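You operate a simulated robot arm through the tools that you are given. There is no shell and no other tool.

The job below is to be done with a simulated robot arm. You get a single attempt, and the scene is never put back.

TASK
Read how damp the blue-banded block is and set it drying on the warm plate.
Fine: brush it first, brush back; meter on the block, then on the white square; up to 15 % low, up to 25 % mid, more high; the plate stays on. Set down upright: small blue brush, sample block with the blue band. What is to be rubbed or washed off counts as gone when no trace of it is left.

Only the result counts: the job must be done as asked and must still hold three seconds after the hand-in. Knocking over, shifting, dropping, spilling or breaking anything else fails it.

THE ROBOT
A 7-joint arm with a two-finger gripper, fixed in place. Base frame: the origin is on the floor under the middle of its stand, x ahead of it, y to its left, z up; the work surface is at about z = 86. Lengths are in cm, angles in degrees, forces in N, time in s.
With the tool pointing down near the work surface it reaches from about 34 to 72 cm from the base axis. Its first joint turns from -66.0 to 66.0 degrees. Payload 2.45 kg.
The tool frame sits at the grasp point between the pads (the TCP): z along the fingers, y along the line on which they close. The tips reach 2.6 cm beyond it. The gripper opens to 9.6 cm; its body begins 6.9 cm behind the TCP.
Orientation is that of the tool frame in the base frame, as [roll, pitch, yaw] about the fixed x, y, z axes, in that order (R = Rz(yaw) Ry(pitch) Rx(roll)). With the fingers straight down and closing along the base's y, the tool's x points along the base's -x, its y along +y and its z along -z.

THE INTERFACE
- The arm moves only by the tool step_arm. Its argument "plan" is text: rows parted by semicolons, each of 7 numbers parted by spaces: the shift along the tool's x, y, z in units of 300 mm (1.0 is 300 mm), then the turn, a rotation vector about the tool's x, y, z in units of 60 degrees (1.0 is 60 degrees), then the opening, from 0 (shut) to 1 (fully open). In form: tx ty tz ax ay az gripper; .... A call has 1 to 20 rows; each row is the pose to reach, as a shift and turn from the pose commanded when the call began, along the tool's axes at that moment. A call with a number of a shift or a turn outside -1 to 1 is refused whole. A row lasts 0.2 s, in which the tool goes at most 5 cm and 8.6 degrees; a call with a longer step from one row to the next is refused whole, and so is a gripper value outside its range. A pose out of reach is approached as far as the arm can. The call stops where the force on the tool passes 40 N (or 10 N more than at its start, if that is more) or the arm is blocked; 0.2 s more then pass. Each finger travels about 5 cm/s and halts on what it meets, pressing with about 38 N; the grip force reading is that of the motor and also rises with nothing between the fingers. The clock runs only during rows and for 0.2 s after the last one: add rows that repeat a pose to give the fingers time. The reply holds the time, the measured pose of the TCP, the force on the tool along the base axes, the opening and the grip force, in the units named above and with some noise, with the torque about the TCP (base axes, N m) and any sound that the robot's microphone picked up.
- Cameras (640 x 400 px; columns grow to the right, rows downward): "scene" is fixed at [17.37, -39.66, 143.18]; the picture's right is [0.73, -0.68, 0.00], its down [-0.34, -0.37, -0.86] and it looks along [0.59, 0.63, -0.50] (base axes); focal length 333 px, centre (320, 200). "wrist" rides on the gripper at [8.2, 0.3, -9.8] in the tool frame; the picture's right is [-0.04, 1.00, 0.00], its down [-0.73, -0.03, -0.68] and it looks along [-0.68, -0.03, 0.73] (tool axes); focal length 256 px, centre (320, 200). There is no depth. A picture from a camera that has moved, and an enlarged one, comes with that camera's place and axes in the base frame and with its lens.
- get_image(camera): a new picture of that camera. The clock stands still meanwhile.
- zoom(camera, box): a new picture of the part [left, top, right, bottom] of that camera's present view, enlarged. The clock stands still meanwhile.
- job_done(): hands the job in; it is judged then, once.

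Nothing tells you positions but the pictures and the camera data. Unless the task says otherwise, let go and move clear before handing in.

The tools are called after ">>>" as a command line: name --argument value ..., lists and objects as JSON in quotes. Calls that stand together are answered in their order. step_arm: Moves the arm, as the interface text tells. Its arguments: {"type":"object","properties":{"plan":{"type":"string"}},"required":["plan"]} The other tools are called the same way: get_image (camera) takes a picture; zoom (camera, box) takes an enlarged picture of a part of a camera's view; job_done () hands the job in.

At the start:

```text
clock: 0.0
position: [34.81, 10.78, 123.0]
ee_rot: [180.0, 0.0, 179.9]
ft_force: [0.9, 0.4, -0.6]
ft_torque: [-0.02, 0.0, -0.02]
grip_width: 9.57
grip_force: 0.1
```

scene: 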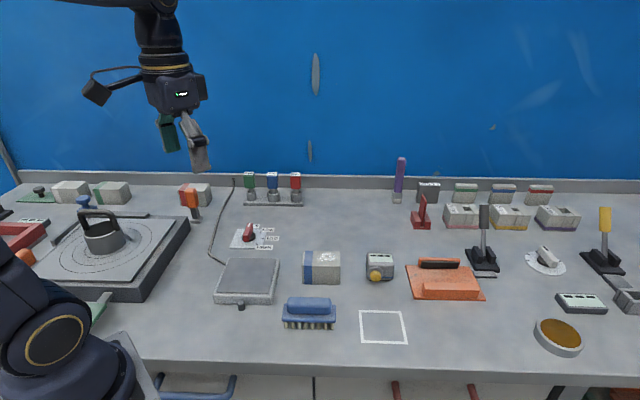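
wrist: 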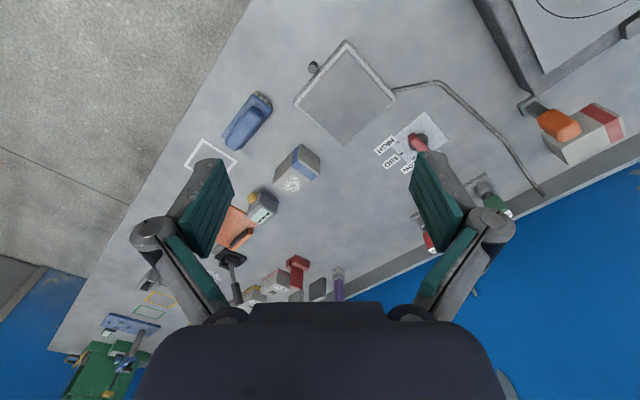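

I see a cluttered bench: a blue brush, a blue-banded block with something stuck on it, a meter with a yellow button, a white square outline, a plate with a cable, and a dial with labels. I'll look closer before moving.

>>> zoom --camera "scene" --box '[200, 210, 420, 350]'

>>> zoom --camera "scene" --box '[220, 215, 300, 265]'

>>> zoom --camera "scene" --box '[380, 150, 640, 360]'

>>> zoom --camera "wrist" --box '[160, 30, 480, 230]'

>>> zoom --camera "scene" --box '[0, 150, 260, 330]'

```text
2.86 times, centred on (310, 280) of scene
camera zoom: at [17.37, -39.66, 143.18], right [0.73, -0.68, 0.0], down [-0.34, -0.37, -0.86], along [0.59, 0.63, -0.5], focal length 952 px, centre (349, -29)
```

zoom: 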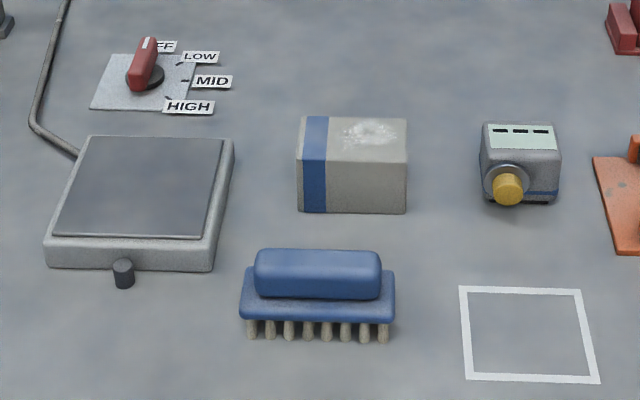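

```text
8.00 times, centred on (260, 240) of scene
camera zoom: at [17.37, -39.66, 143.18], right [0.73, -0.68, 0.0], down [-0.34, -0.37, -0.86], along [0.59, 0.63, -0.5], focal length 2666 px, centre (800, -120)
```

zoom: 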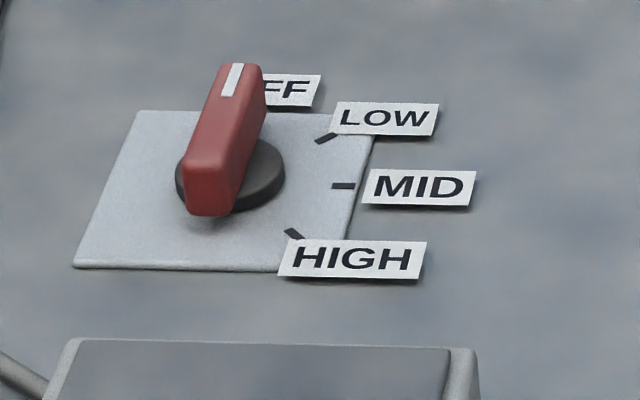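

```text
1.90 times, centred on (510, 255) of scene
camera zoom: at [17.37, -39.66, 143.18], right [0.73, -0.68, 0.0], down [-0.34, -0.37, -0.86], along [0.59, 0.63, -0.5], focal length 635 px, centre (-42, 95)
```

zoom: 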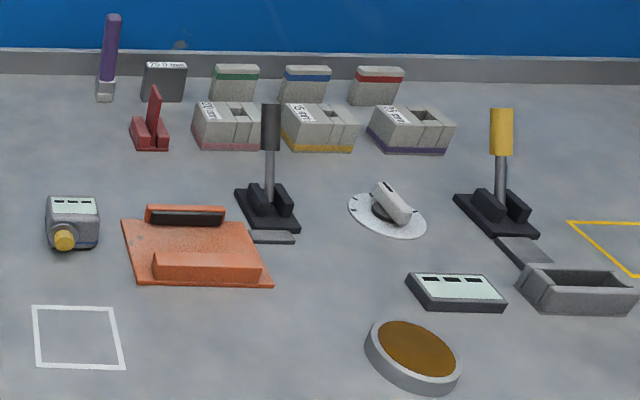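

```text
2.00 times, centred on (320, 130) of wrist
camera zoom: at [26.69, 11.21, 132.77], right [0.04, 1.0, 0.0], down [0.73, -0.03, 0.68], along [0.68, -0.03, -0.73], focal length 512 px, centre (320, 340)
```

zoom: 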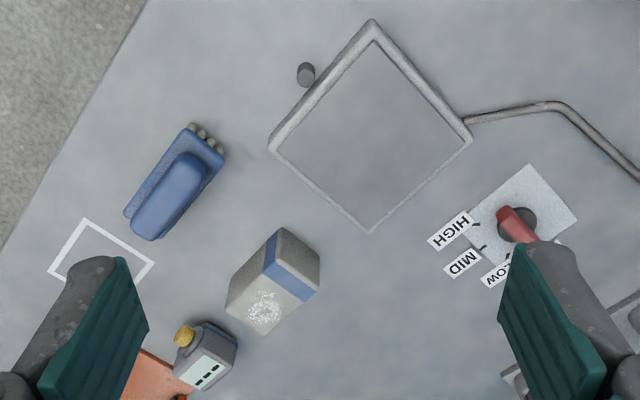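

```text
2.22 times, centred on (130, 240) of scene
camera zoom: at [17.37, -39.66, 143.18], right [0.73, -0.68, 0.0], down [-0.34, -0.37, -0.86], along [0.59, 0.63, -0.5], focal length 741 px, centre (742, 111)
```

zoom: 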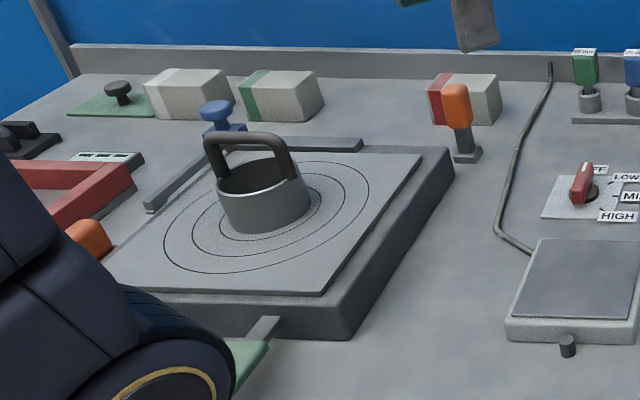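

The white deposit sits on top of the blue-banded block near (58, 4). The brush is near (48, -4), the meter near (70, -5), the white square near (58, -15), the plate near (45, 14) and the dial near (54, 29). I'll turn the tool to match the tilted objects and move closer to look.

>>> step_arm --plan "-0.047 -0.049 0.0625 0 0 0.09 1; -0.093 -0.098 0.125 0 0 0.18 1; -0.14 -0.147 0.1875 0 0 0.27 1; -0.187 -0.197 0.25 0 0 0.36 1; -0.233 -0.246 0.3125 0 0 0.45 1; -0.28 -0.295 0.375 0 0 0.54 1; -0.327 -0.344 0.4375 0 0 0.63 1; -0.373 -0.393 0.5 0 0 0.717 1"

>>> get_image --camera "wrist"

>>> get_image --camera "scene"

```text
clock: 1.8
position: [46.14, -0.94, 108.07]
ee_rot: [179.9, 0.0, 136.8]
ft_force: [-0.7, -0.5, -0.3]
ft_torque: [0.03, 0.02, -0.03]
grip_width: 9.6
grip_force: 0.1
```

```text
taken
camera wrist: at [40.39, 4.91, 117.92], right [0.71, 0.7, 0.0], down [0.52, -0.52, 0.68], along [0.48, -0.48, -0.73], focal length 256 px, centre (320, 200)
```

wrist: 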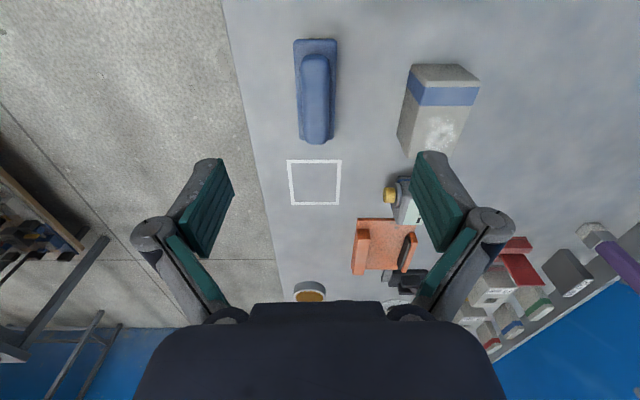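

```text
taken
```

scene: 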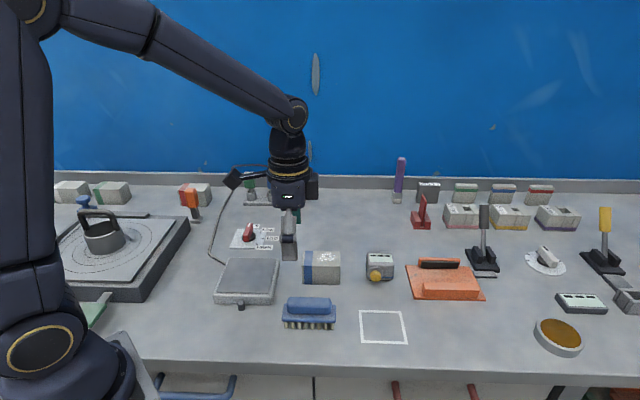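

>>> zoom --camera "wrist" --box '[260, 20, 500, 170]'

>>> zoom --camera "wrist" --box '[270, 140, 440, 246]'

>>> zoom --camera "scene" --box '[350, 240, 410, 290]'

```text
2.67 times, centred on (380, 95) of wrist
camera zoom: at [40.39, 4.91, 117.92], right [0.71, 0.7, 0.0], down [0.52, -0.52, 0.68], along [0.48, -0.48, -0.73], focal length 683 px, centre (160, 480)
```

zoom: 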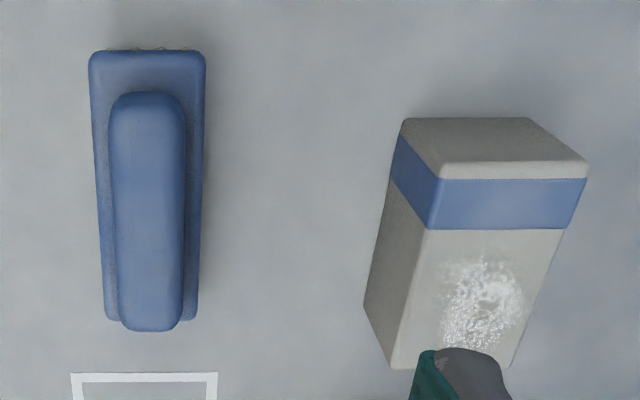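

```text
3.76 times, centred on (355, 193) of wrist
camera zoom: at [40.39, 4.91, 117.92], right [0.71, 0.7, 0.0], down [0.52, -0.52, 0.68], along [0.48, -0.48, -0.73], focal length 964 px, centre (188, 226)
```

zoom: 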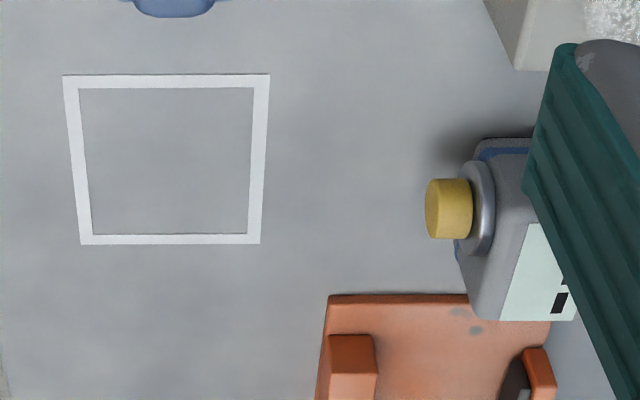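

```text
8.00 times, centred on (380, 265) of scene
camera zoom: at [17.37, -39.66, 143.18], right [0.73, -0.68, 0.0], down [-0.34, -0.37, -0.86], along [0.59, 0.63, -0.5], focal length 2666 px, centre (-160, -320)
```

zoom: 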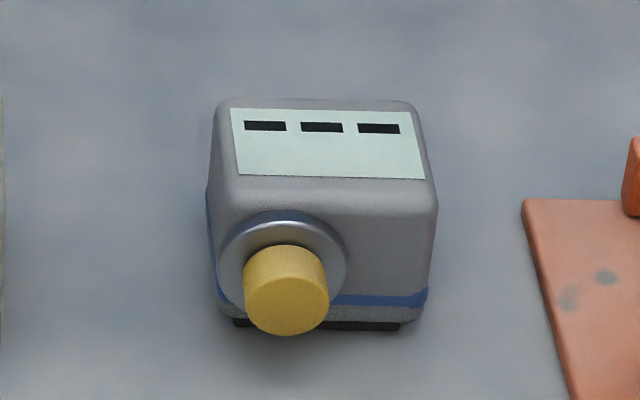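

The meter has a display on top, a yellow button on its side and a dark pad underneath. The block, brush and square all lie at about 45°, so I'll align to yaw 135° and move above the brush at about (48, -3.5) for a closer look.

>>> step_arm --plan "-0.05 -0.01 0.15 0 0 0.015 1; -0.103 -0.02 0.3 0 0 0.031 1; -0.103 -0.02 0.3 0 0 0.031 1"

>>> get_image --camera "wrist"

>>> zoom --camera "scene" --box '[240, 230, 400, 340]'

```text
clock: 2.6
position: [47.93, -3.61, 99.06]
ee_rot: [-180.0, 0.0, 135.2]
ft_force: [-0.4, -0.2, 0.3]
ft_torque: [-0.01, 0.0, -0.02]
grip_width: 9.6
grip_force: 0.1
```

```text
taken
camera wrist: at [42.35, 2.4, 108.84], right [0.73, 0.68, 0.0], down [0.5, -0.54, 0.68], along [0.46, -0.5, -0.73], focal length 256 px, centre (320, 200)
```

wrist: 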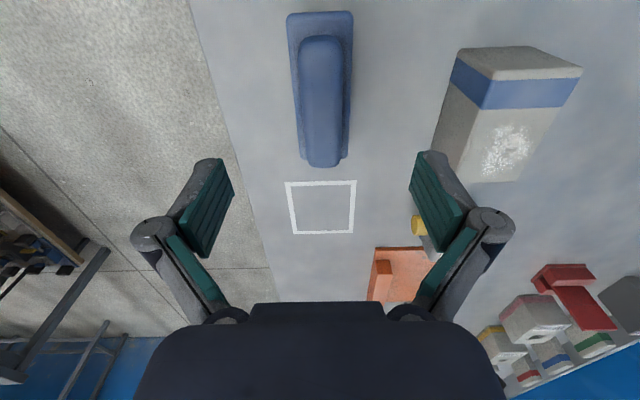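

```text
3.64 times, centred on (320, 285) of scene
camera zoom: at [17.37, -39.67, 143.18], right [0.73, -0.68, 0.0], down [-0.34, -0.37, -0.86], along [0.59, 0.63, -0.5], focal length 1212 px, centre (320, -109)
```

zoom: 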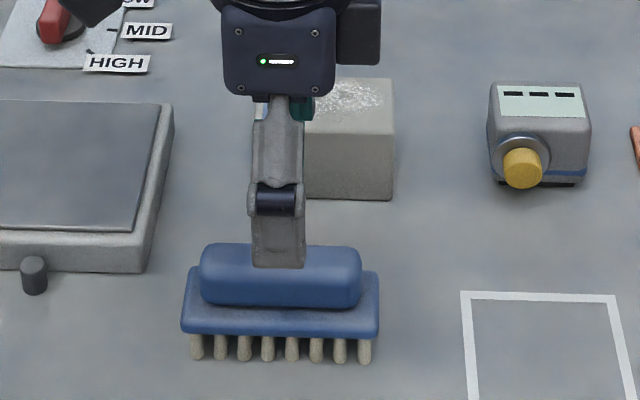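

The brush handle runs along the tool x axis, almost centred under the gripper. I'll go down around the handle and close on it.

>>> step_arm --plan "0.009 0.003 0.12 0 0 0 1; 0.009 0.003 0.236 0 0 0 1; 0.009 0.003 0.236 0 0 0 1"

>>> get_image --camera "wrist"

>>> zoom --camera "scene" --box '[240, 230, 400, 340]'

```text
clock: 3.4
position: [47.75, -3.32, 91.94]
ee_rot: [-179.9, 0.0, 135.1]
ft_force: [0.5, -0.8, 0.4]
ft_torque: [-0.03, 0.0, 0.01]
grip_width: 9.6
grip_force: 0.1
```

```text
taken
camera wrist: at [42.14, 2.6, 101.78], right [0.73, 0.68, 0.0], down [0.5, -0.54, 0.68], along [0.46, -0.5, -0.73], focal length 256 px, centre (320, 200)
```

wrist: 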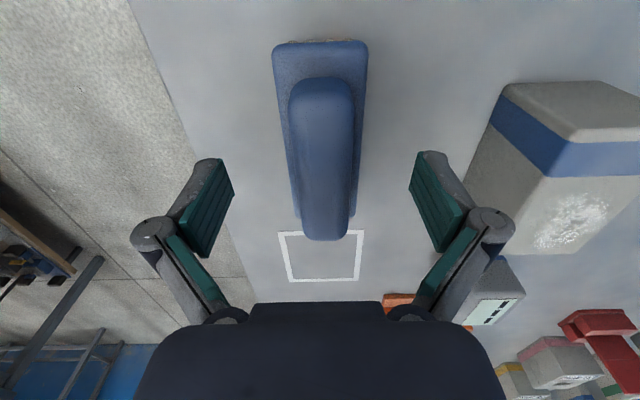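

```text
3.64 times, centred on (320, 285) of scene
camera zoom: at [17.37, -39.66, 143.18], right [0.73, -0.68, 0.0], down [-0.34, -0.37, -0.86], along [0.59, 0.63, -0.5], focal length 1212 px, centre (320, -109)
```

zoom: 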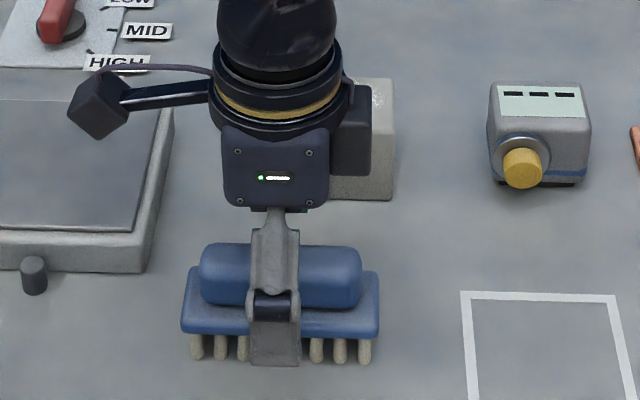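

The fingers straddle the handle with no contact. I'll close on it now.

>>> step_arm --plan "0 0 0 0 0 0 0.5; 0 0 0 0 0 0 0.3; 0 0 0 0 0 0 0.1; 0 0 0 0 0 0 0; 0 0 0 0 0 0 0; 0 0 0 0 0 0 0"

>>> get_image --camera "wrist"

>>> zoom --camera "scene" --box '[240, 230, 400, 340]'

```text
clock: 4.8
position: [47.71, -3.27, 91.95]
ee_rot: [180.0, 0.1, 135.0]
ft_force: [1.0, 2.2, 9.3]
ft_torque: [0.07, -0.01, -0.03]
grip_width: 2.72
grip_force: 37.8
```

```text
taken
camera wrist: at [42.18, 2.61, 101.85], right [0.73, 0.68, 0.0], down [0.5, -0.54, 0.68], along [0.46, -0.5, -0.73], focal length 256 px, centre (320, 200)
```

wrist: 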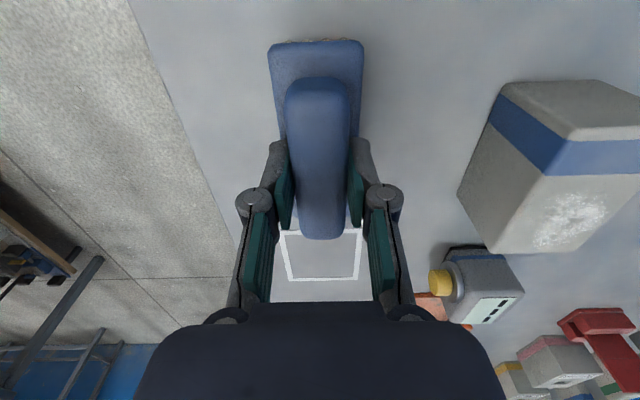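

```text
3.64 times, centred on (320, 285) of scene
camera zoom: at [17.36, -39.66, 143.18], right [0.73, -0.68, 0.0], down [-0.34, -0.37, -0.86], along [0.59, 0.63, -0.5], focal length 1212 px, centre (320, -109)
```

zoom: 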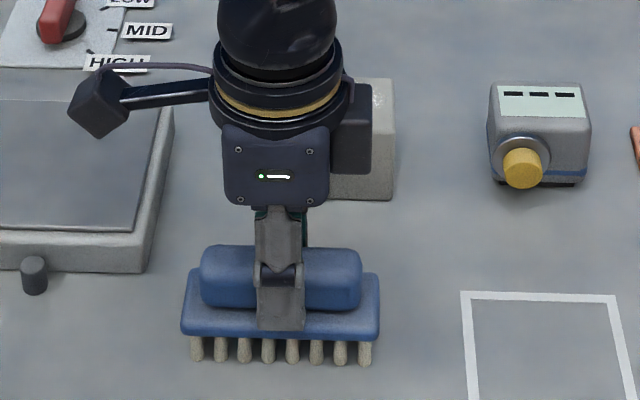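

The brush is gripped at 2.72 cm wide, with the TCP at (47.7, -3.3, 91.95). I'll lift it 10 cm and carry it over the white spot near (60.9, 4.6).

>>> step_arm --plan "0 0 -0.05 0 0 0 0; 0 0 -0.17 0 0 0 0; 0 0 -0.3 0 0 0 0; -0.03 0.12 -0.3 0 0 0 0; -0.06 0.25 -0.3 0 0 0 0; -0.09 0.37 -0.3 0 0 0 0; -0.125 0.495 -0.3 0 0 0 0; -0.125 0.495 -0.3 0 0 0 0"

>>> get_image --camera "wrist"

>>> zoom --camera "scene" --box '[240, 180, 400, 290]'

```text
clock: 6.6
position: [60.79, 4.91, 100.93]
ee_rot: [-180.0, 0.0, 135.2]
ft_force: [0.3, -0.1, -0.8]
ft_torque: [0.0, -0.03, 0.02]
grip_width: 2.69
grip_force: 38.1
```

```text
taken
camera wrist: at [55.33, 10.83, 110.84], right [0.73, 0.68, 0.0], down [0.5, -0.54, 0.68], along [0.46, -0.5, -0.73], focal length 256 px, centre (320, 200)
```

wrist: 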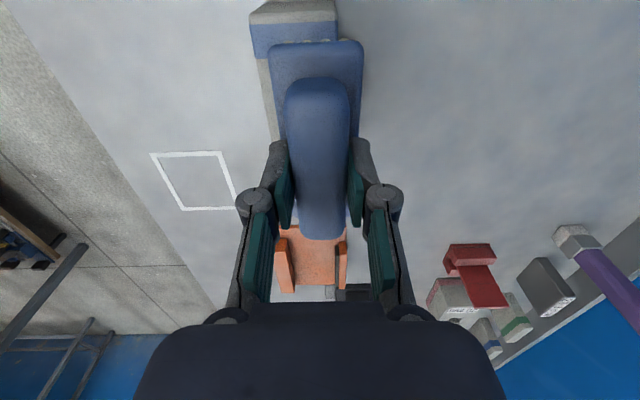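

```text
3.64 times, centred on (320, 235) of scene
camera zoom: at [17.38, -39.66, 143.18], right [0.73, -0.68, 0.0], down [-0.34, -0.37, -0.86], along [0.59, 0.63, -0.5], focal length 1212 px, centre (320, 73)
```

zoom: 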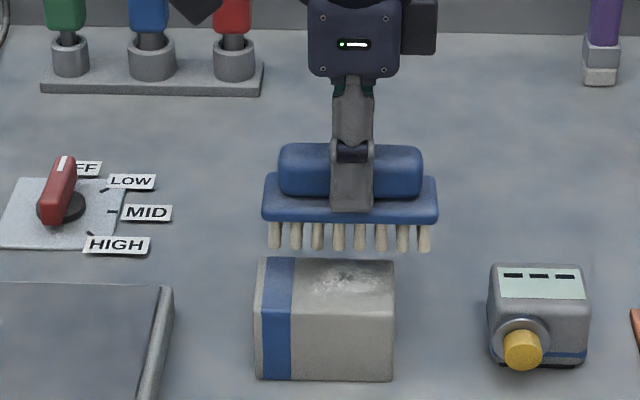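

The brush is over the spot. I'll go down slowly until the bristles touch the block.

>>> step_arm --plan "0 0 0.06 0 0 0 0; 0 0 0.09 0 0 0 0; 0 0 0.1 0 0 0 0; 0 0 0.107 0 0 0 0; 0 0 0.107 0 0 0 0"

>>> zoom --camera "scene" --box '[270, 210, 370, 280]'

```text
clock: 7.8
position: [60.98, 4.68, 97.94]
ee_rot: [179.8, 0.1, 135.0]
ft_force: [-8.2, -0.2, 41.0]
ft_torque: [0.22, 0.81, 0.02]
grip_width: 2.73
grip_force: 38.1
```

```text
5.71 times, centred on (320, 245) of scene
camera zoom: at [17.27, -39.67, 143.19], right [0.73, -0.68, 0.0], down [-0.34, -0.37, -0.86], along [0.59, 0.63, -0.5], focal length 1905 px, centre (320, -57)
```

zoom: 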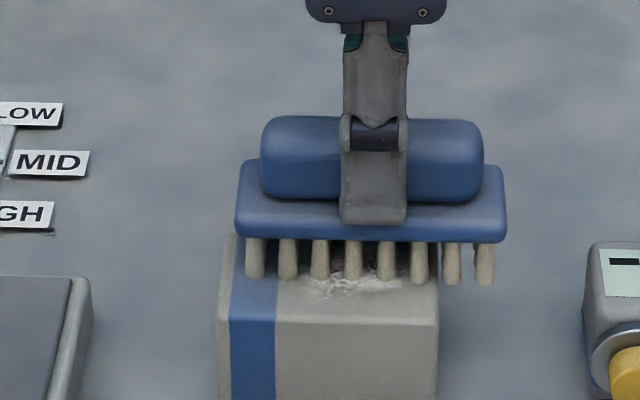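

The contact is stiff at 41 N, so the block top is near z = 92. I'll back off a little to find a light pressing height.

>>> step_arm --plan "0 0 -0.005 0 0 0 0; 0 0 -0.005 0 0 0 0"

```text
clock: 8.4
position: [60.98, 4.68, 98.15]
ee_rot: [179.8, 0.2, 135.1]
ft_force: [-4.0, -0.1, 29.8]
ft_torque: [0.02, 0.14, 0.01]
grip_width: 2.71
grip_force: 37.8
```

>>> step_arm --plan "0 0 -0.005 0 0 0 0; 0 0 -0.005 0 0 0 0"

```text
clock: 9.0
position: [61.0, 4.81, 98.02]
ee_rot: [180.0, -0.1, 135.1]
ft_force: [2.3, 2.1, 14.4]
ft_torque: [-0.18, -0.42, 0.04]
grip_width: 2.72
grip_force: 37.8
```

The force is about 14 N. I'll ease it slightly and make short brushing strokes over the spot.

>>> step_arm --plan "0 0 -0.002 0 0 0 0; 0 0.03 -0.002 0 0 0 0; 0 0.06 -0.002 0 0 0 0; 0 0.085 -0.002 0 0 0 0; 0.01 0.05 -0.002 0 0 0 0; 0.01 0.02 -0.002 0 0 0 0; 0.01 -0.01 -0.002 0 0 0 0; 0.01 -0.04 -0.002 0 0 0 0; 0.01 -0.07 -0.002 0 0 0 0; 0.01 -0.1 -0.002 0 0 0 0; -0.01 -0.07 -0.002 0 0 0 0; -0.01 -0.04 -0.002 0 0 0 0; -0.01 -0.01 -0.002 0 0 0 0; -0.01 0.02 -0.002 0 0 0 0; -0.01 0.05 -0.002 0 0 0 0; -0.01 0.08 -0.002 0 0 0 0; 0 0.05 -0.002 0 0 0 0; 0 0.02 -0.002 0 0 0 0; 0 -0.01 -0.002 0 0 0 0; 0 0 -0.002 0 0 0 0"

>>> zoom --camera "scene" --box '[270, 210, 370, 280]'

```text
clock: 13.2
position: [61.01, 4.76, 97.9]
ee_rot: [179.9, 0.0, 135.2]
ft_force: [-0.1, 0.3, -0.2]
ft_torque: [-0.01, -0.03, 0.0]
grip_width: 2.71
grip_force: 37.7
```

```text
5.71 times, centred on (320, 245) of scene
camera zoom: at [17.37, -39.66, 143.18], right [0.73, -0.68, 0.0], down [-0.34, -0.37, -0.86], along [0.59, 0.63, -0.5], focal length 1905 px, centre (320, -57)
```

zoom: 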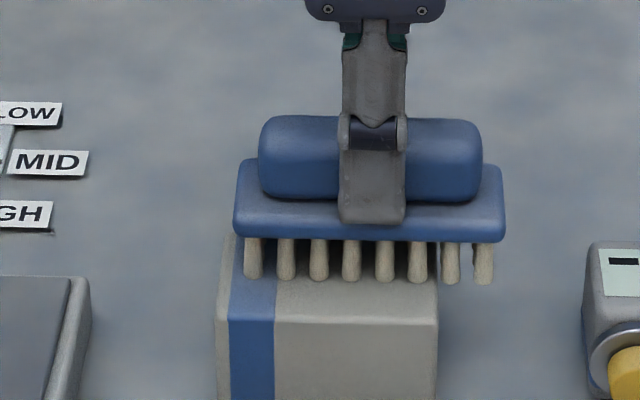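

The visible part of the top looks clean now. I'll lift up and move aside to check the whole top face.

>>> step_arm --plan "0 0 -0.06 0 0 0 0; 0 0 -0.15 0 0 0 0; 0 -0.1 -0.15 0 0 0 0; 0 -0.2 -0.15 0 0 0 0; 0.02 -0.33 -0.15 0 0 0 0; 0.06 -0.46 -0.15 0 0 0 0; 0.06 -0.46 -0.15 0 0 0 0"

>>> zoom --camera "scene" --box '[290, 240, 350, 290]'

>>> get_image --camera "wrist"

```text
clock: 14.8
position: [49.82, -4.03, 102.29]
ee_rot: [-180.0, 0.0, 135.1]
ft_force: [0.4, 0.6, -0.5]
ft_torque: [-0.01, -0.01, 0.0]
grip_width: 2.69
grip_force: 37.6
```

```text
8.00 times, centred on (320, 265) of scene
camera zoom: at [17.37, -39.67, 143.18], right [0.73, -0.68, 0.0], down [-0.34, -0.37, -0.86], along [0.59, 0.63, -0.5], focal length 2666 px, centre (320, -320)
```

zoom: 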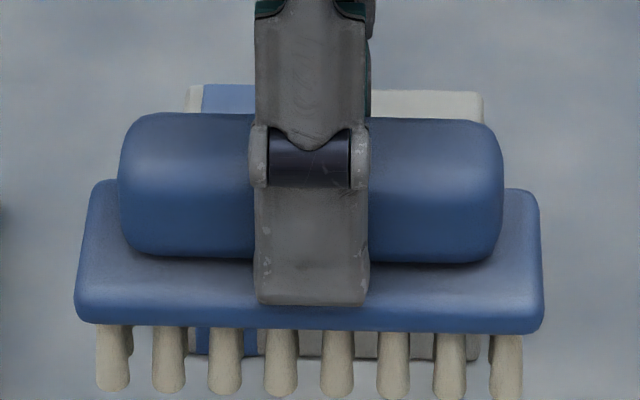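

```text
taken
camera wrist: at [44.23, 1.99, 112.24], right [0.73, 0.68, 0.0], down [0.5, -0.54, 0.68], along [0.46, -0.5, -0.73], focal length 256 px, centre (320, 200)
```

wrist: 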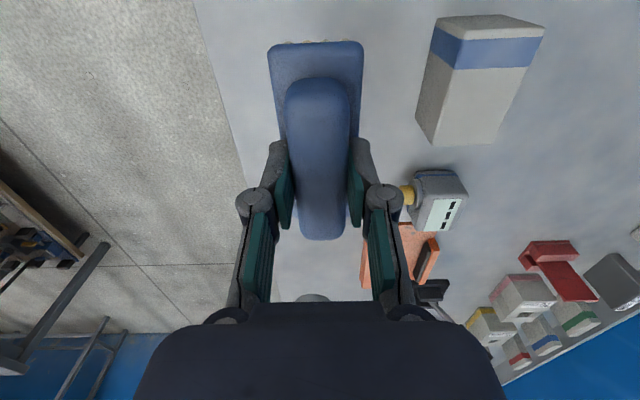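

>>> zoom --camera "wrist" --box '[400, 0, 560, 160]'

>>> zoom --camera "scene" --box '[260, 170, 420, 280]'

```text
2.50 times, centred on (480, 80) of wrist
camera zoom: at [44.23, 1.99, 112.24], right [0.73, 0.68, 0.0], down [0.5, -0.54, 0.68], along [0.46, -0.5, -0.73], focal length 640 px, centre (-80, 500)
```

zoom: 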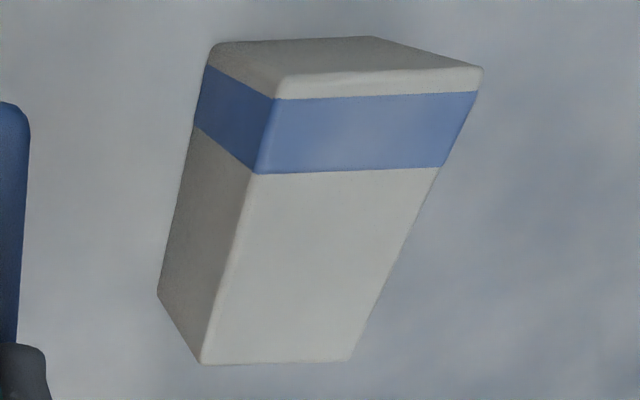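

```text
3.64 times, centred on (340, 225) of scene
camera zoom: at [17.37, -39.67, 143.18], right [0.73, -0.68, 0.0], down [-0.34, -0.37, -0.86], along [0.59, 0.63, -0.5], focal length 1212 px, centre (247, 109)
```

zoom: 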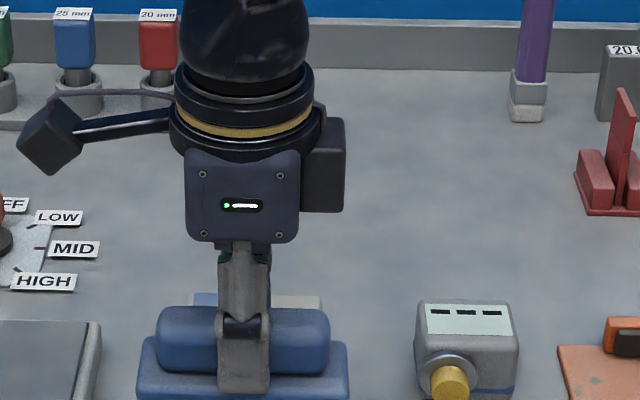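

No white trace is visible from the wrist. I'll carry the brush back above its original place and check the block again from the scene camera.

>>> step_arm --plan "0.03 -0.015 0.03 0 0 0 0; 0.0677 -0.032 0.1 0 0 0 0; 0.0677 -0.032 0.2 0 0 0 0; 0.0677 -0.032 0.29 0 0 0 0; 0.0677 -0.032 0.29 0 0 0 0"

>>> zoom --camera "scene" --box '[240, 230, 400, 340]'

>>> zoom --camera "scene" --box '[296, 240, 346, 290]'

```text
clock: 16.0
position: [47.88, -3.18, 93.71]
ee_rot: [-180.0, 0.1, 135.1]
ft_force: [0.0, -0.5, -0.2]
ft_torque: [0.03, -0.02, 0.02]
grip_width: 2.69
grip_force: 37.5
```

```text
3.64 times, centred on (320, 285) of scene
camera zoom: at [17.37, -39.66, 143.18], right [0.73, -0.68, 0.0], down [-0.34, -0.37, -0.86], along [0.59, 0.63, -0.5], focal length 1212 px, centre (320, -109)
```

zoom: 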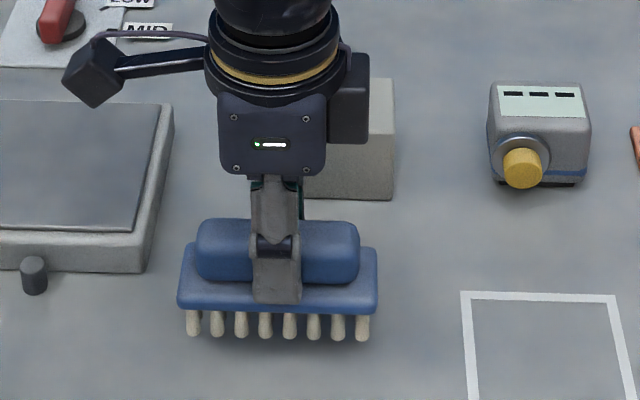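

```text
8.00 times, centred on (321, 265) of scene
camera zoom: at [17.37, -39.66, 143.18], right [0.73, -0.68, 0.0], down [-0.34, -0.37, -0.86], along [0.59, 0.63, -0.5], focal length 2666 px, centre (312, -320)
```

zoom: 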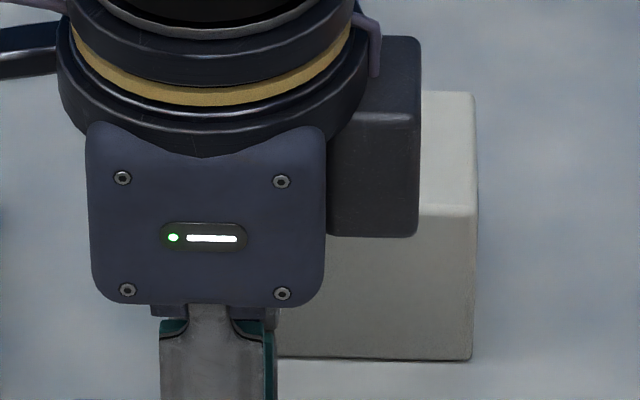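

The gripper hides the block from the scene camera here, so I'll check the top face closely with the wrist camera.

>>> zoom --camera "wrist" --box '[450, 60, 640, 250]'

>>> get_image --camera "wrist"

```text
2.11 times, centred on (545, 155) of wrist
camera zoom: at [42.28, 2.97, 103.56], right [0.73, 0.68, 0.0], down [0.5, -0.54, 0.68], along [0.46, -0.5, -0.73], focal length 539 px, centre (-154, 295)
```

zoom: 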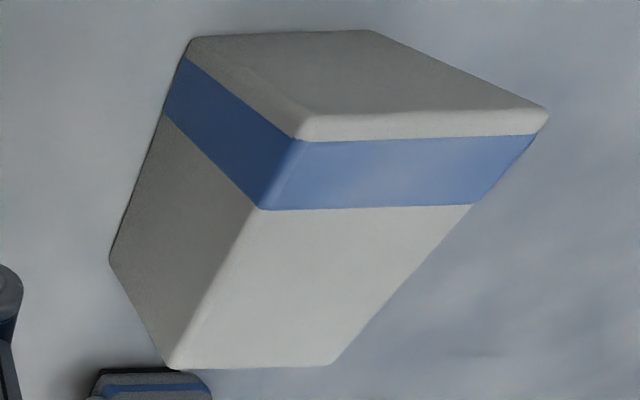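

```text
taken
camera wrist: at [42.28, 2.97, 103.56], right [0.73, 0.68, 0.0], down [0.5, -0.54, 0.68], along [0.46, -0.5, -0.73], focal length 256 px, centre (320, 200)
```

wrist: 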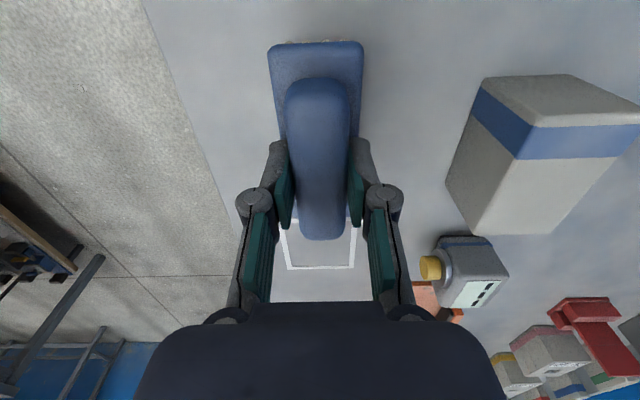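

The block top looks clean. I'll lower the brush onto its original place.

>>> step_arm --plan "0.001 -0.004 0.025 0 0 0 0; 0.001 -0.004 0.042 0 0 0 0; 0.001 -0.004 0.05 0 0 0 0; 0.001 -0.004 0.054 0 0 0 0; 0.001 -0.004 0.054 0 0 0 0"

```text
clock: 17.2
position: [47.59, -3.1, 92.33]
ee_rot: [180.0, -0.1, 135.1]
ft_force: [-0.4, -0.1, -1.4]
ft_torque: [-0.01, -0.01, 0.0]
grip_width: 2.71
grip_force: 38.1
```

>>> step_arm --plan "0 0 0.005 0 0 0 0; 0 0 0.008 0 0 0 0; 0 0 0.011 0 0 0 0; 0 0 0.011 0 0 0 0"

```text
clock: 18.2
position: [47.79, -3.11, 91.95]
ee_rot: [179.9, 0.1, 135.1]
ft_force: [-6.8, 1.5, 37.6]
ft_torque: [0.29, 0.54, 0.0]
grip_width: 2.7
grip_force: 37.5
```

The brush is on the table but pressed too firmly. I'll ease off and then open the gripper.

>>> step_arm --plan "0 0 -0.004 0 0 0 0; 0 0 -0.007 0 0 0 0; 0 0 -0.007 0 0 0 0"

```text
clock: 19.0
position: [47.62, -3.27, 92.03]
ee_rot: [-179.9, -0.1, 135.1]
ft_force: [1.5, -0.2, 2.2]
ft_torque: [-0.12, -0.26, 0.02]
grip_width: 2.68
grip_force: 37.8
```

>>> step_arm --plan "0 0 0 0 0 0 0.4; 0 0 0 0 0 0 0.6; 0 0 0 0 0 0 0.7; 0 0 0 0 0 0 0.7; 0 0 -0.05 0 0 0 0.7; 0 0 -0.15 0 0 0 0.7; 0 0 -0.3 0 0 0 0.7; 0 0 -0.45 0 0 0 0.7; 0 0 -0.45 0 0 0 0.7"

>>> zoom --camera "scene" --box '[240, 230, 400, 340]'

>>> get_image --camera "wrist"

```text
clock: 21.0
position: [47.38, -3.17, 105.59]
ee_rot: [-179.9, 0.0, 135.1]
ft_force: [0.4, 0.4, -0.5]
ft_torque: [-0.01, 0.0, -0.01]
grip_width: 6.73
grip_force: 0.0
```

```text
3.64 times, centred on (320, 285) of scene
camera zoom: at [17.37, -39.66, 143.18], right [0.73, -0.68, 0.0], down [-0.34, -0.37, -0.86], along [0.59, 0.63, -0.5], focal length 1212 px, centre (320, -109)
```

zoom: 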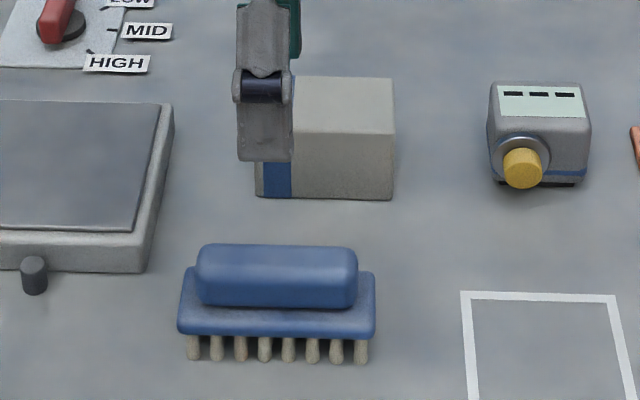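

```text
taken
camera wrist: at [41.9, 2.85, 115.36], right [0.73, 0.68, 0.0], down [0.5, -0.54, 0.68], along [0.46, -0.5, -0.73], focal length 256 px, centre (320, 200)
```

wrist: 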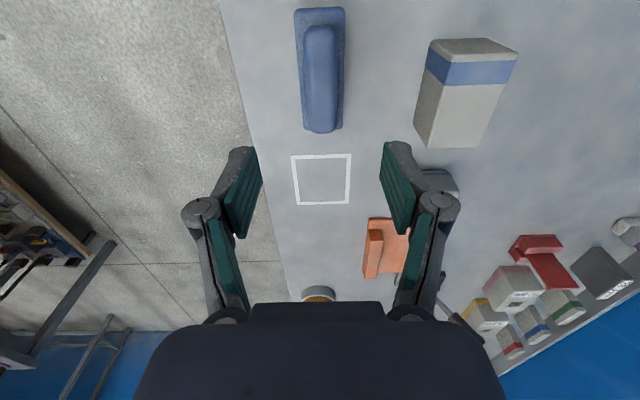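

The brush is upright within about 2 mm of its old place. I'll check the block's top at high zoom for any trace.

>>> zoom --camera "scene" --box '[308, 246, 344, 270]'

>>> zoom --camera "wrist" --box '[400, 20, 530, 160]'

```text
16.00 times, centred on (326, 258) of scene
camera zoom: at [17.37, -39.66, 143.18], right [0.73, -0.68, 0.0], down [-0.34, -0.37, -0.86], along [0.59, 0.63, -0.5], focal length 5333 px, centre (224, -728)
```

zoom: 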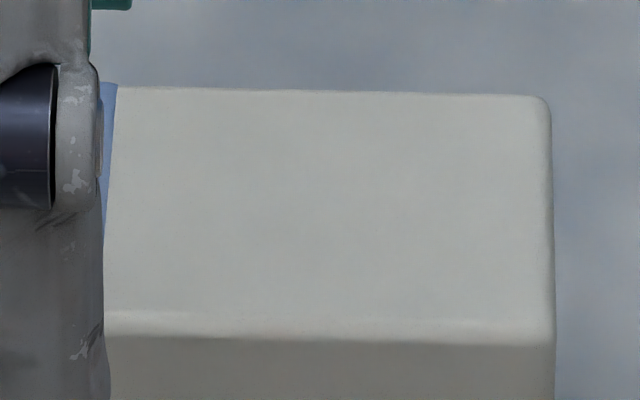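

```text
2.86 times, centred on (465, 90) of wrist
camera zoom: at [41.9, 2.85, 115.36], right [0.73, 0.68, 0.0], down [0.5, -0.54, 0.68], along [0.46, -0.5, -0.73], focal length 731 px, centre (-94, 514)
```

zoom: 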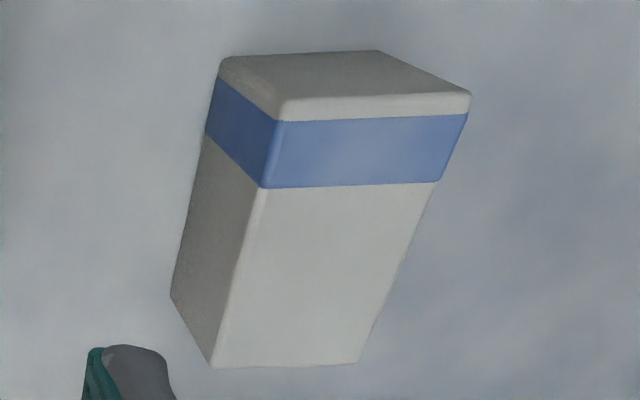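

The block's top face is clean, so the meter is next. I'll turn the gripper 90° to grip the meter by its sides, clear of the button, and move to a viewing spot above the white square.

>>> step_arm --plan "-0.063 0 0 0 0 -0.125 0.8; -0.126 0 0 0 0 -0.25 0.8; -0.189 0 0 0 0 -0.375 0.8; -0.252 0 0 0 0 -0.5 0.8; -0.315 0 0 0 0 -0.625 0.8; -0.378 0 0 0 0 -0.75 0.8; -0.441 0 0 0 0 -0.875 0.8; -0.505 0 0 0 0 -1 0.8"

>>> step_arm --plan "0 0 0 0 0 -0.125 0.8; 0 0 0 0 0 -0.25 0.8; 0 0 0 0 0 -0.375 0.8; 0 0 0 0 0 -0.5 0.8; 0 0 0 0 0 -0.5 0.8"

>>> get_image --camera "wrist"

>>> get_image --camera "scene"

```text
clock: 22.8
position: [58.36, -14.01, 105.45]
ee_rot: [180.0, 0.0, -164.7]
ft_force: [-0.2, -0.4, 0.2]
ft_torque: [0.0, 0.0, 0.02]
grip_width: 7.68
grip_force: 0.0
```

```text
clock: 24.0
position: [58.42, -13.86, 105.63]
ee_rot: [-180.0, 0.1, -134.8]
ft_force: [-0.3, 0.1, 0.3]
ft_torque: [0.0, 0.0, 0.03]
grip_width: 7.69
grip_force: 0.1
```

```text
taken
camera wrist: at [52.44, -19.42, 115.42], right [-0.68, 0.73, 0.0], down [0.54, 0.5, 0.68], along [0.5, 0.46, -0.73], focal length 256 px, centre (320, 200)
```

wrist: 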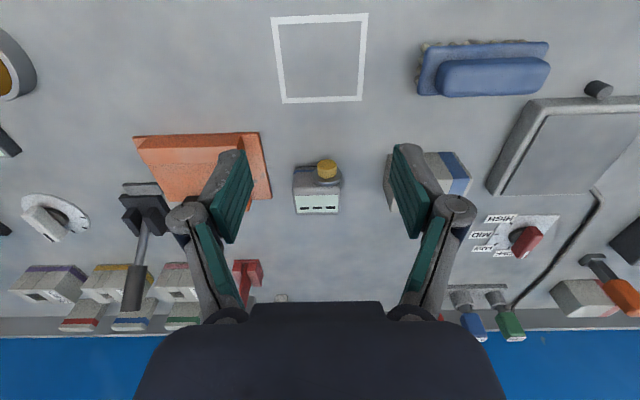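

```text
taken
```

scene: 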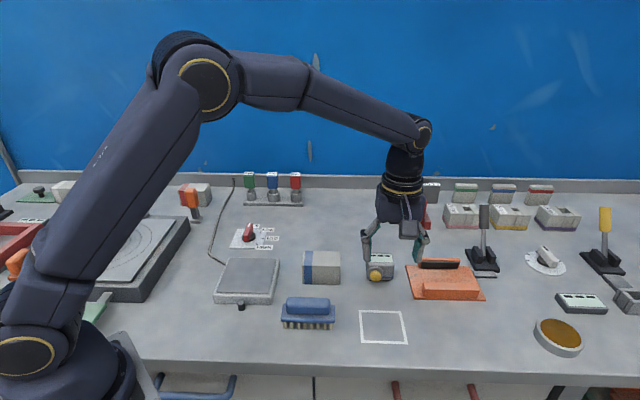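

>>> zoom --camera "wrist" --box '[240, 0, 400, 230]'

>>> zoom --camera "wrist" --box '[270, 140, 370, 230]'

```text
1.74 times, centred on (320, 115) of wrist
camera zoom: at [52.44, -19.42, 115.42], right [-0.68, 0.73, 0.0], down [0.54, 0.5, 0.68], along [0.5, 0.46, -0.73], focal length 445 px, centre (320, 348)
```

zoom: 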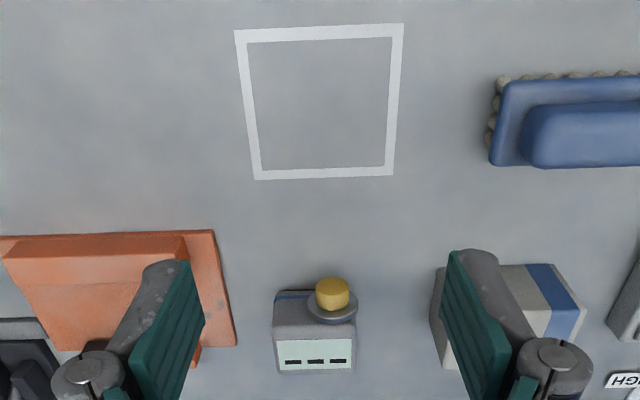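

```text
4.44 times, centred on (320, 185) of wrist
camera zoom: at [52.44, -19.42, 115.42], right [-0.68, 0.73, 0.0], down [0.54, 0.5, 0.68], along [0.5, 0.46, -0.73], focal length 1138 px, centre (320, 267)
```

zoom: 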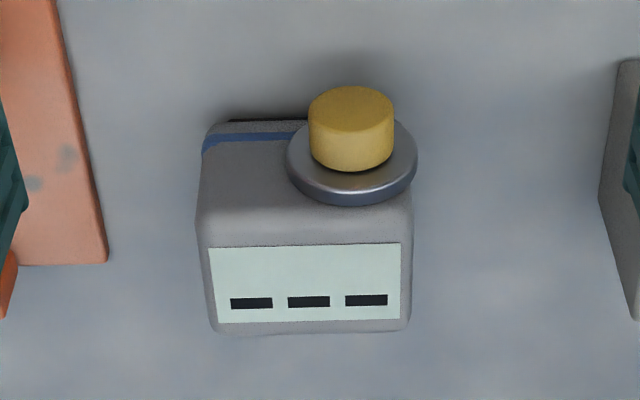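

The meter body is centred near (70.0, -3.8) and about 6.2 cm wide, aligned with the tool at yaw 225°. I'll move above it and check the alignment before going down.

>>> step_arm --plan "-0.13 -0.01 0.06 0 0 0 0.85; -0.26 -0.02 0.12 0 0 0 0.85; -0.39 -0.03 0.18 0 0 0 0.85; -0.51 -0.037 0.24 0 0 0 0.85; -0.51 -0.037 0.29 0 0 0 0.85; -0.51 -0.037 0.29 0 0 0 0.85"

>>> get_image --camera "wrist"

>>> zoom --camera "scene" --box '[320, 200, 460, 300]'

```text
clock: 25.4
position: [69.99, -3.83, 97.09]
ee_rot: [-180.0, -0.1, -135.0]
ft_force: [0.1, 0.6, -0.2]
ft_torque: [-0.01, 0.01, -0.01]
grip_width: 8.16
grip_force: 0.1
```

```text
taken
camera wrist: at [64.04, -9.44, 106.8], right [-0.68, 0.73, 0.0], down [0.54, 0.5, 0.68], along [0.5, 0.46, -0.73], focal length 256 px, centre (320, 200)
```

wrist: 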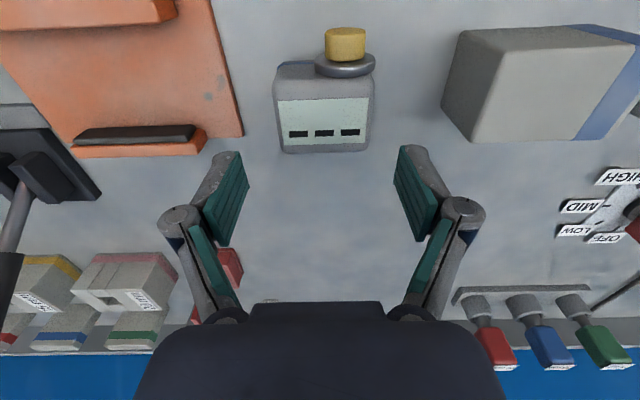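

```text
4.00 times, centred on (390, 250) of scene
camera zoom: at [17.37, -39.66, 143.18], right [0.73, -0.68, 0.0], down [-0.34, -0.37, -0.86], along [0.59, 0.63, -0.5], focal length 1333 px, centre (40, 0)
```

zoom: 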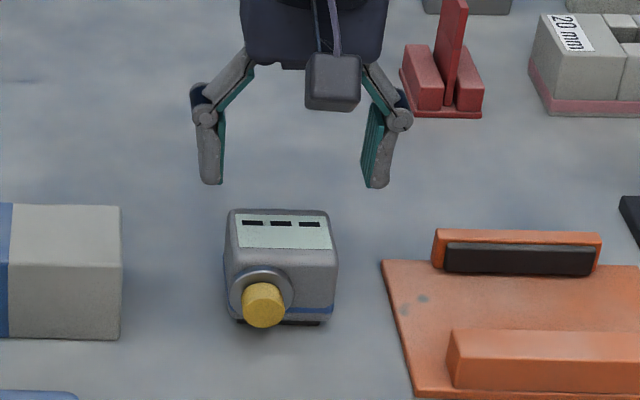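

The meter is about 3 mm off centre toward tool +y. I'll correct that and go down around it.

>>> step_arm --plan "0.008 0.01 0.06 0 0 0 0.85; 0.008 0.01 0.13 0 0 0 0.85; 0.008 0.01 0.19 0 0 0 0.85; 0.008 0.01 0.23 0 0 0 0.85; 0.008 0.01 0.23 0 0 0 0.85"

>>> get_image --camera "wrist"

>>> zoom --camera "scene" --box '[320, 200, 460, 300]'

```text
clock: 26.6
position: [69.64, -3.77, 89.99]
ee_rot: [-180.0, 0.0, -134.9]
ft_force: [-0.2, 0.1, 0.0]
ft_torque: [0.0, 0.04, -0.01]
grip_width: 8.16
grip_force: 0.0
```

```text
taken
camera wrist: at [63.54, -9.29, 99.76], right [-0.68, 0.73, 0.0], down [0.54, 0.5, 0.68], along [0.5, 0.46, -0.73], focal length 256 px, centre (320, 200)
```

wrist: 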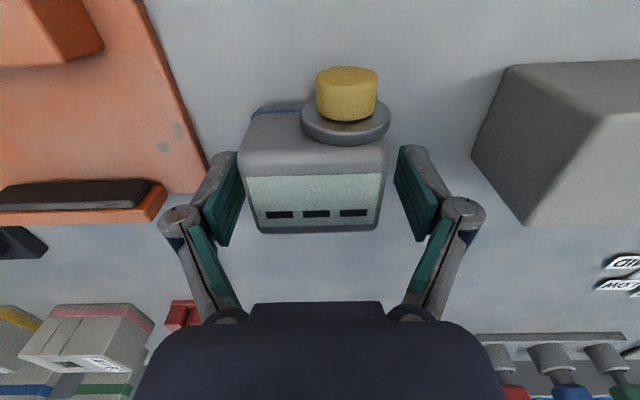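

```text
4.00 times, centred on (390, 250) of scene
camera zoom: at [17.37, -39.66, 143.18], right [0.73, -0.68, 0.0], down [-0.34, -0.37, -0.86], along [0.59, 0.63, -0.5], focal length 1333 px, centre (40, 0)
```

zoom: 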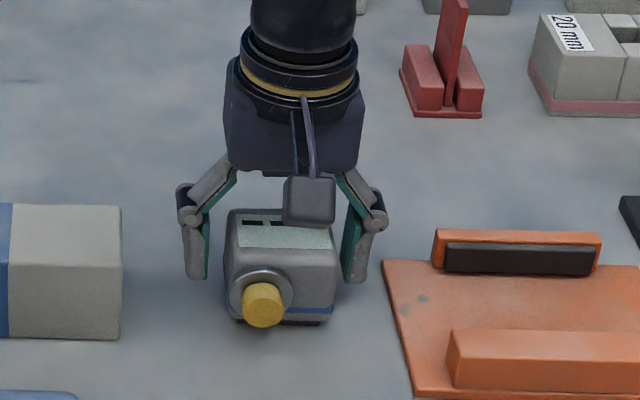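

The fingers straddle the body evenly. I'll close on the meter.

>>> step_arm --plan "0 0 0 0 0 0 0.7; 0 0 0 0 0 0 0.6; 0 0 0 0 0 0 0.5; 0 0 0 0 0 0 0.4; 0 0 0 0 0 0 0.4"

>>> get_image --camera "wrist"

>>> zoom --camera "scene" --box '[320, 200, 460, 300]'

```text
clock: 27.8
position: [69.7, -3.69, 90.04]
ee_rot: [-179.9, 0.0, -134.9]
ft_force: [1.7, -1.5, 4.3]
ft_torque: [-0.14, -0.07, 0.01]
grip_width: 6.17
grip_force: 37.5
```

```text
taken
camera wrist: at [63.56, -9.31, 99.81], right [-0.68, 0.73, 0.0], down [0.54, 0.5, 0.68], along [0.5, 0.46, -0.73], focal length 256 px, centre (320, 200)
```

wrist: 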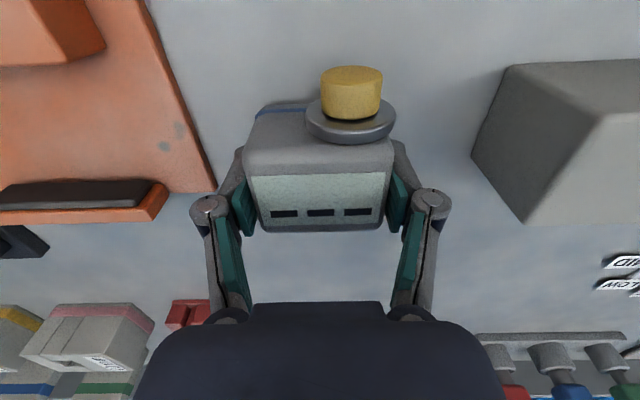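

```text
4.00 times, centred on (390, 250) of scene
camera zoom: at [17.37, -39.67, 143.18], right [0.73, -0.68, 0.0], down [-0.34, -0.37, -0.86], along [0.59, 0.63, -0.5], focal length 1333 px, centre (40, 0)
```

zoom: 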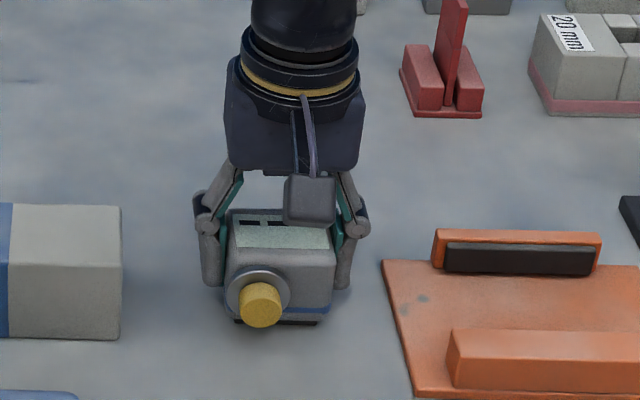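

The meter is held at 6.17 cm wide. I'll lift it and carry it over the block centre near (59.3, 4.8).

>>> step_arm --plan "0 0 -0.05 0 0 0 0.4; 0 0 -0.17 0 0 0 0.4; 0 0 -0.3 0 0 0 0.4; 0.01 0.11 -0.34 0 0 0 0.4; 0.02 0.22 -0.34 0 0 0 0.4; 0.03 0.33 -0.34 0 0 0 0.4; 0.045 0.445 -0.34 0 0 0 0.4; 0.045 0.445 -0.34 0 0 0 0.4"

>>> get_image --camera "wrist"

>>> zoom --camera "scene" --box '[260, 190, 400, 290]'

```text
clock: 29.6
position: [58.99, 4.68, 100.09]
ee_rot: [180.0, -0.1, -134.9]
ft_force: [-0.3, 0.6, -3.9]
ft_torque: [0.03, -0.05, -0.02]
grip_width: 6.18
grip_force: 38.1
```

```text
taken
camera wrist: at [53.03, -0.86, 109.99], right [-0.68, 0.73, 0.0], down [0.54, 0.5, 0.68], along [0.5, 0.46, -0.73], focal length 256 px, centre (320, 200)
```

wrist: 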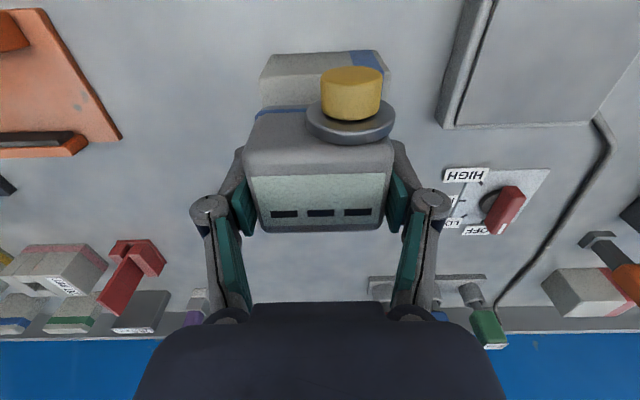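

```text
4.00 times, centred on (330, 240) of scene
camera zoom: at [17.38, -39.66, 143.18], right [0.73, -0.68, 0.0], down [-0.34, -0.37, -0.86], along [0.59, 0.63, -0.5], focal length 1333 px, centre (280, 40)
```

zoom: 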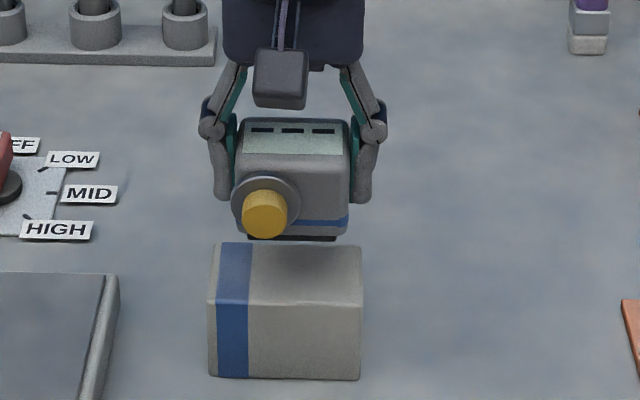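

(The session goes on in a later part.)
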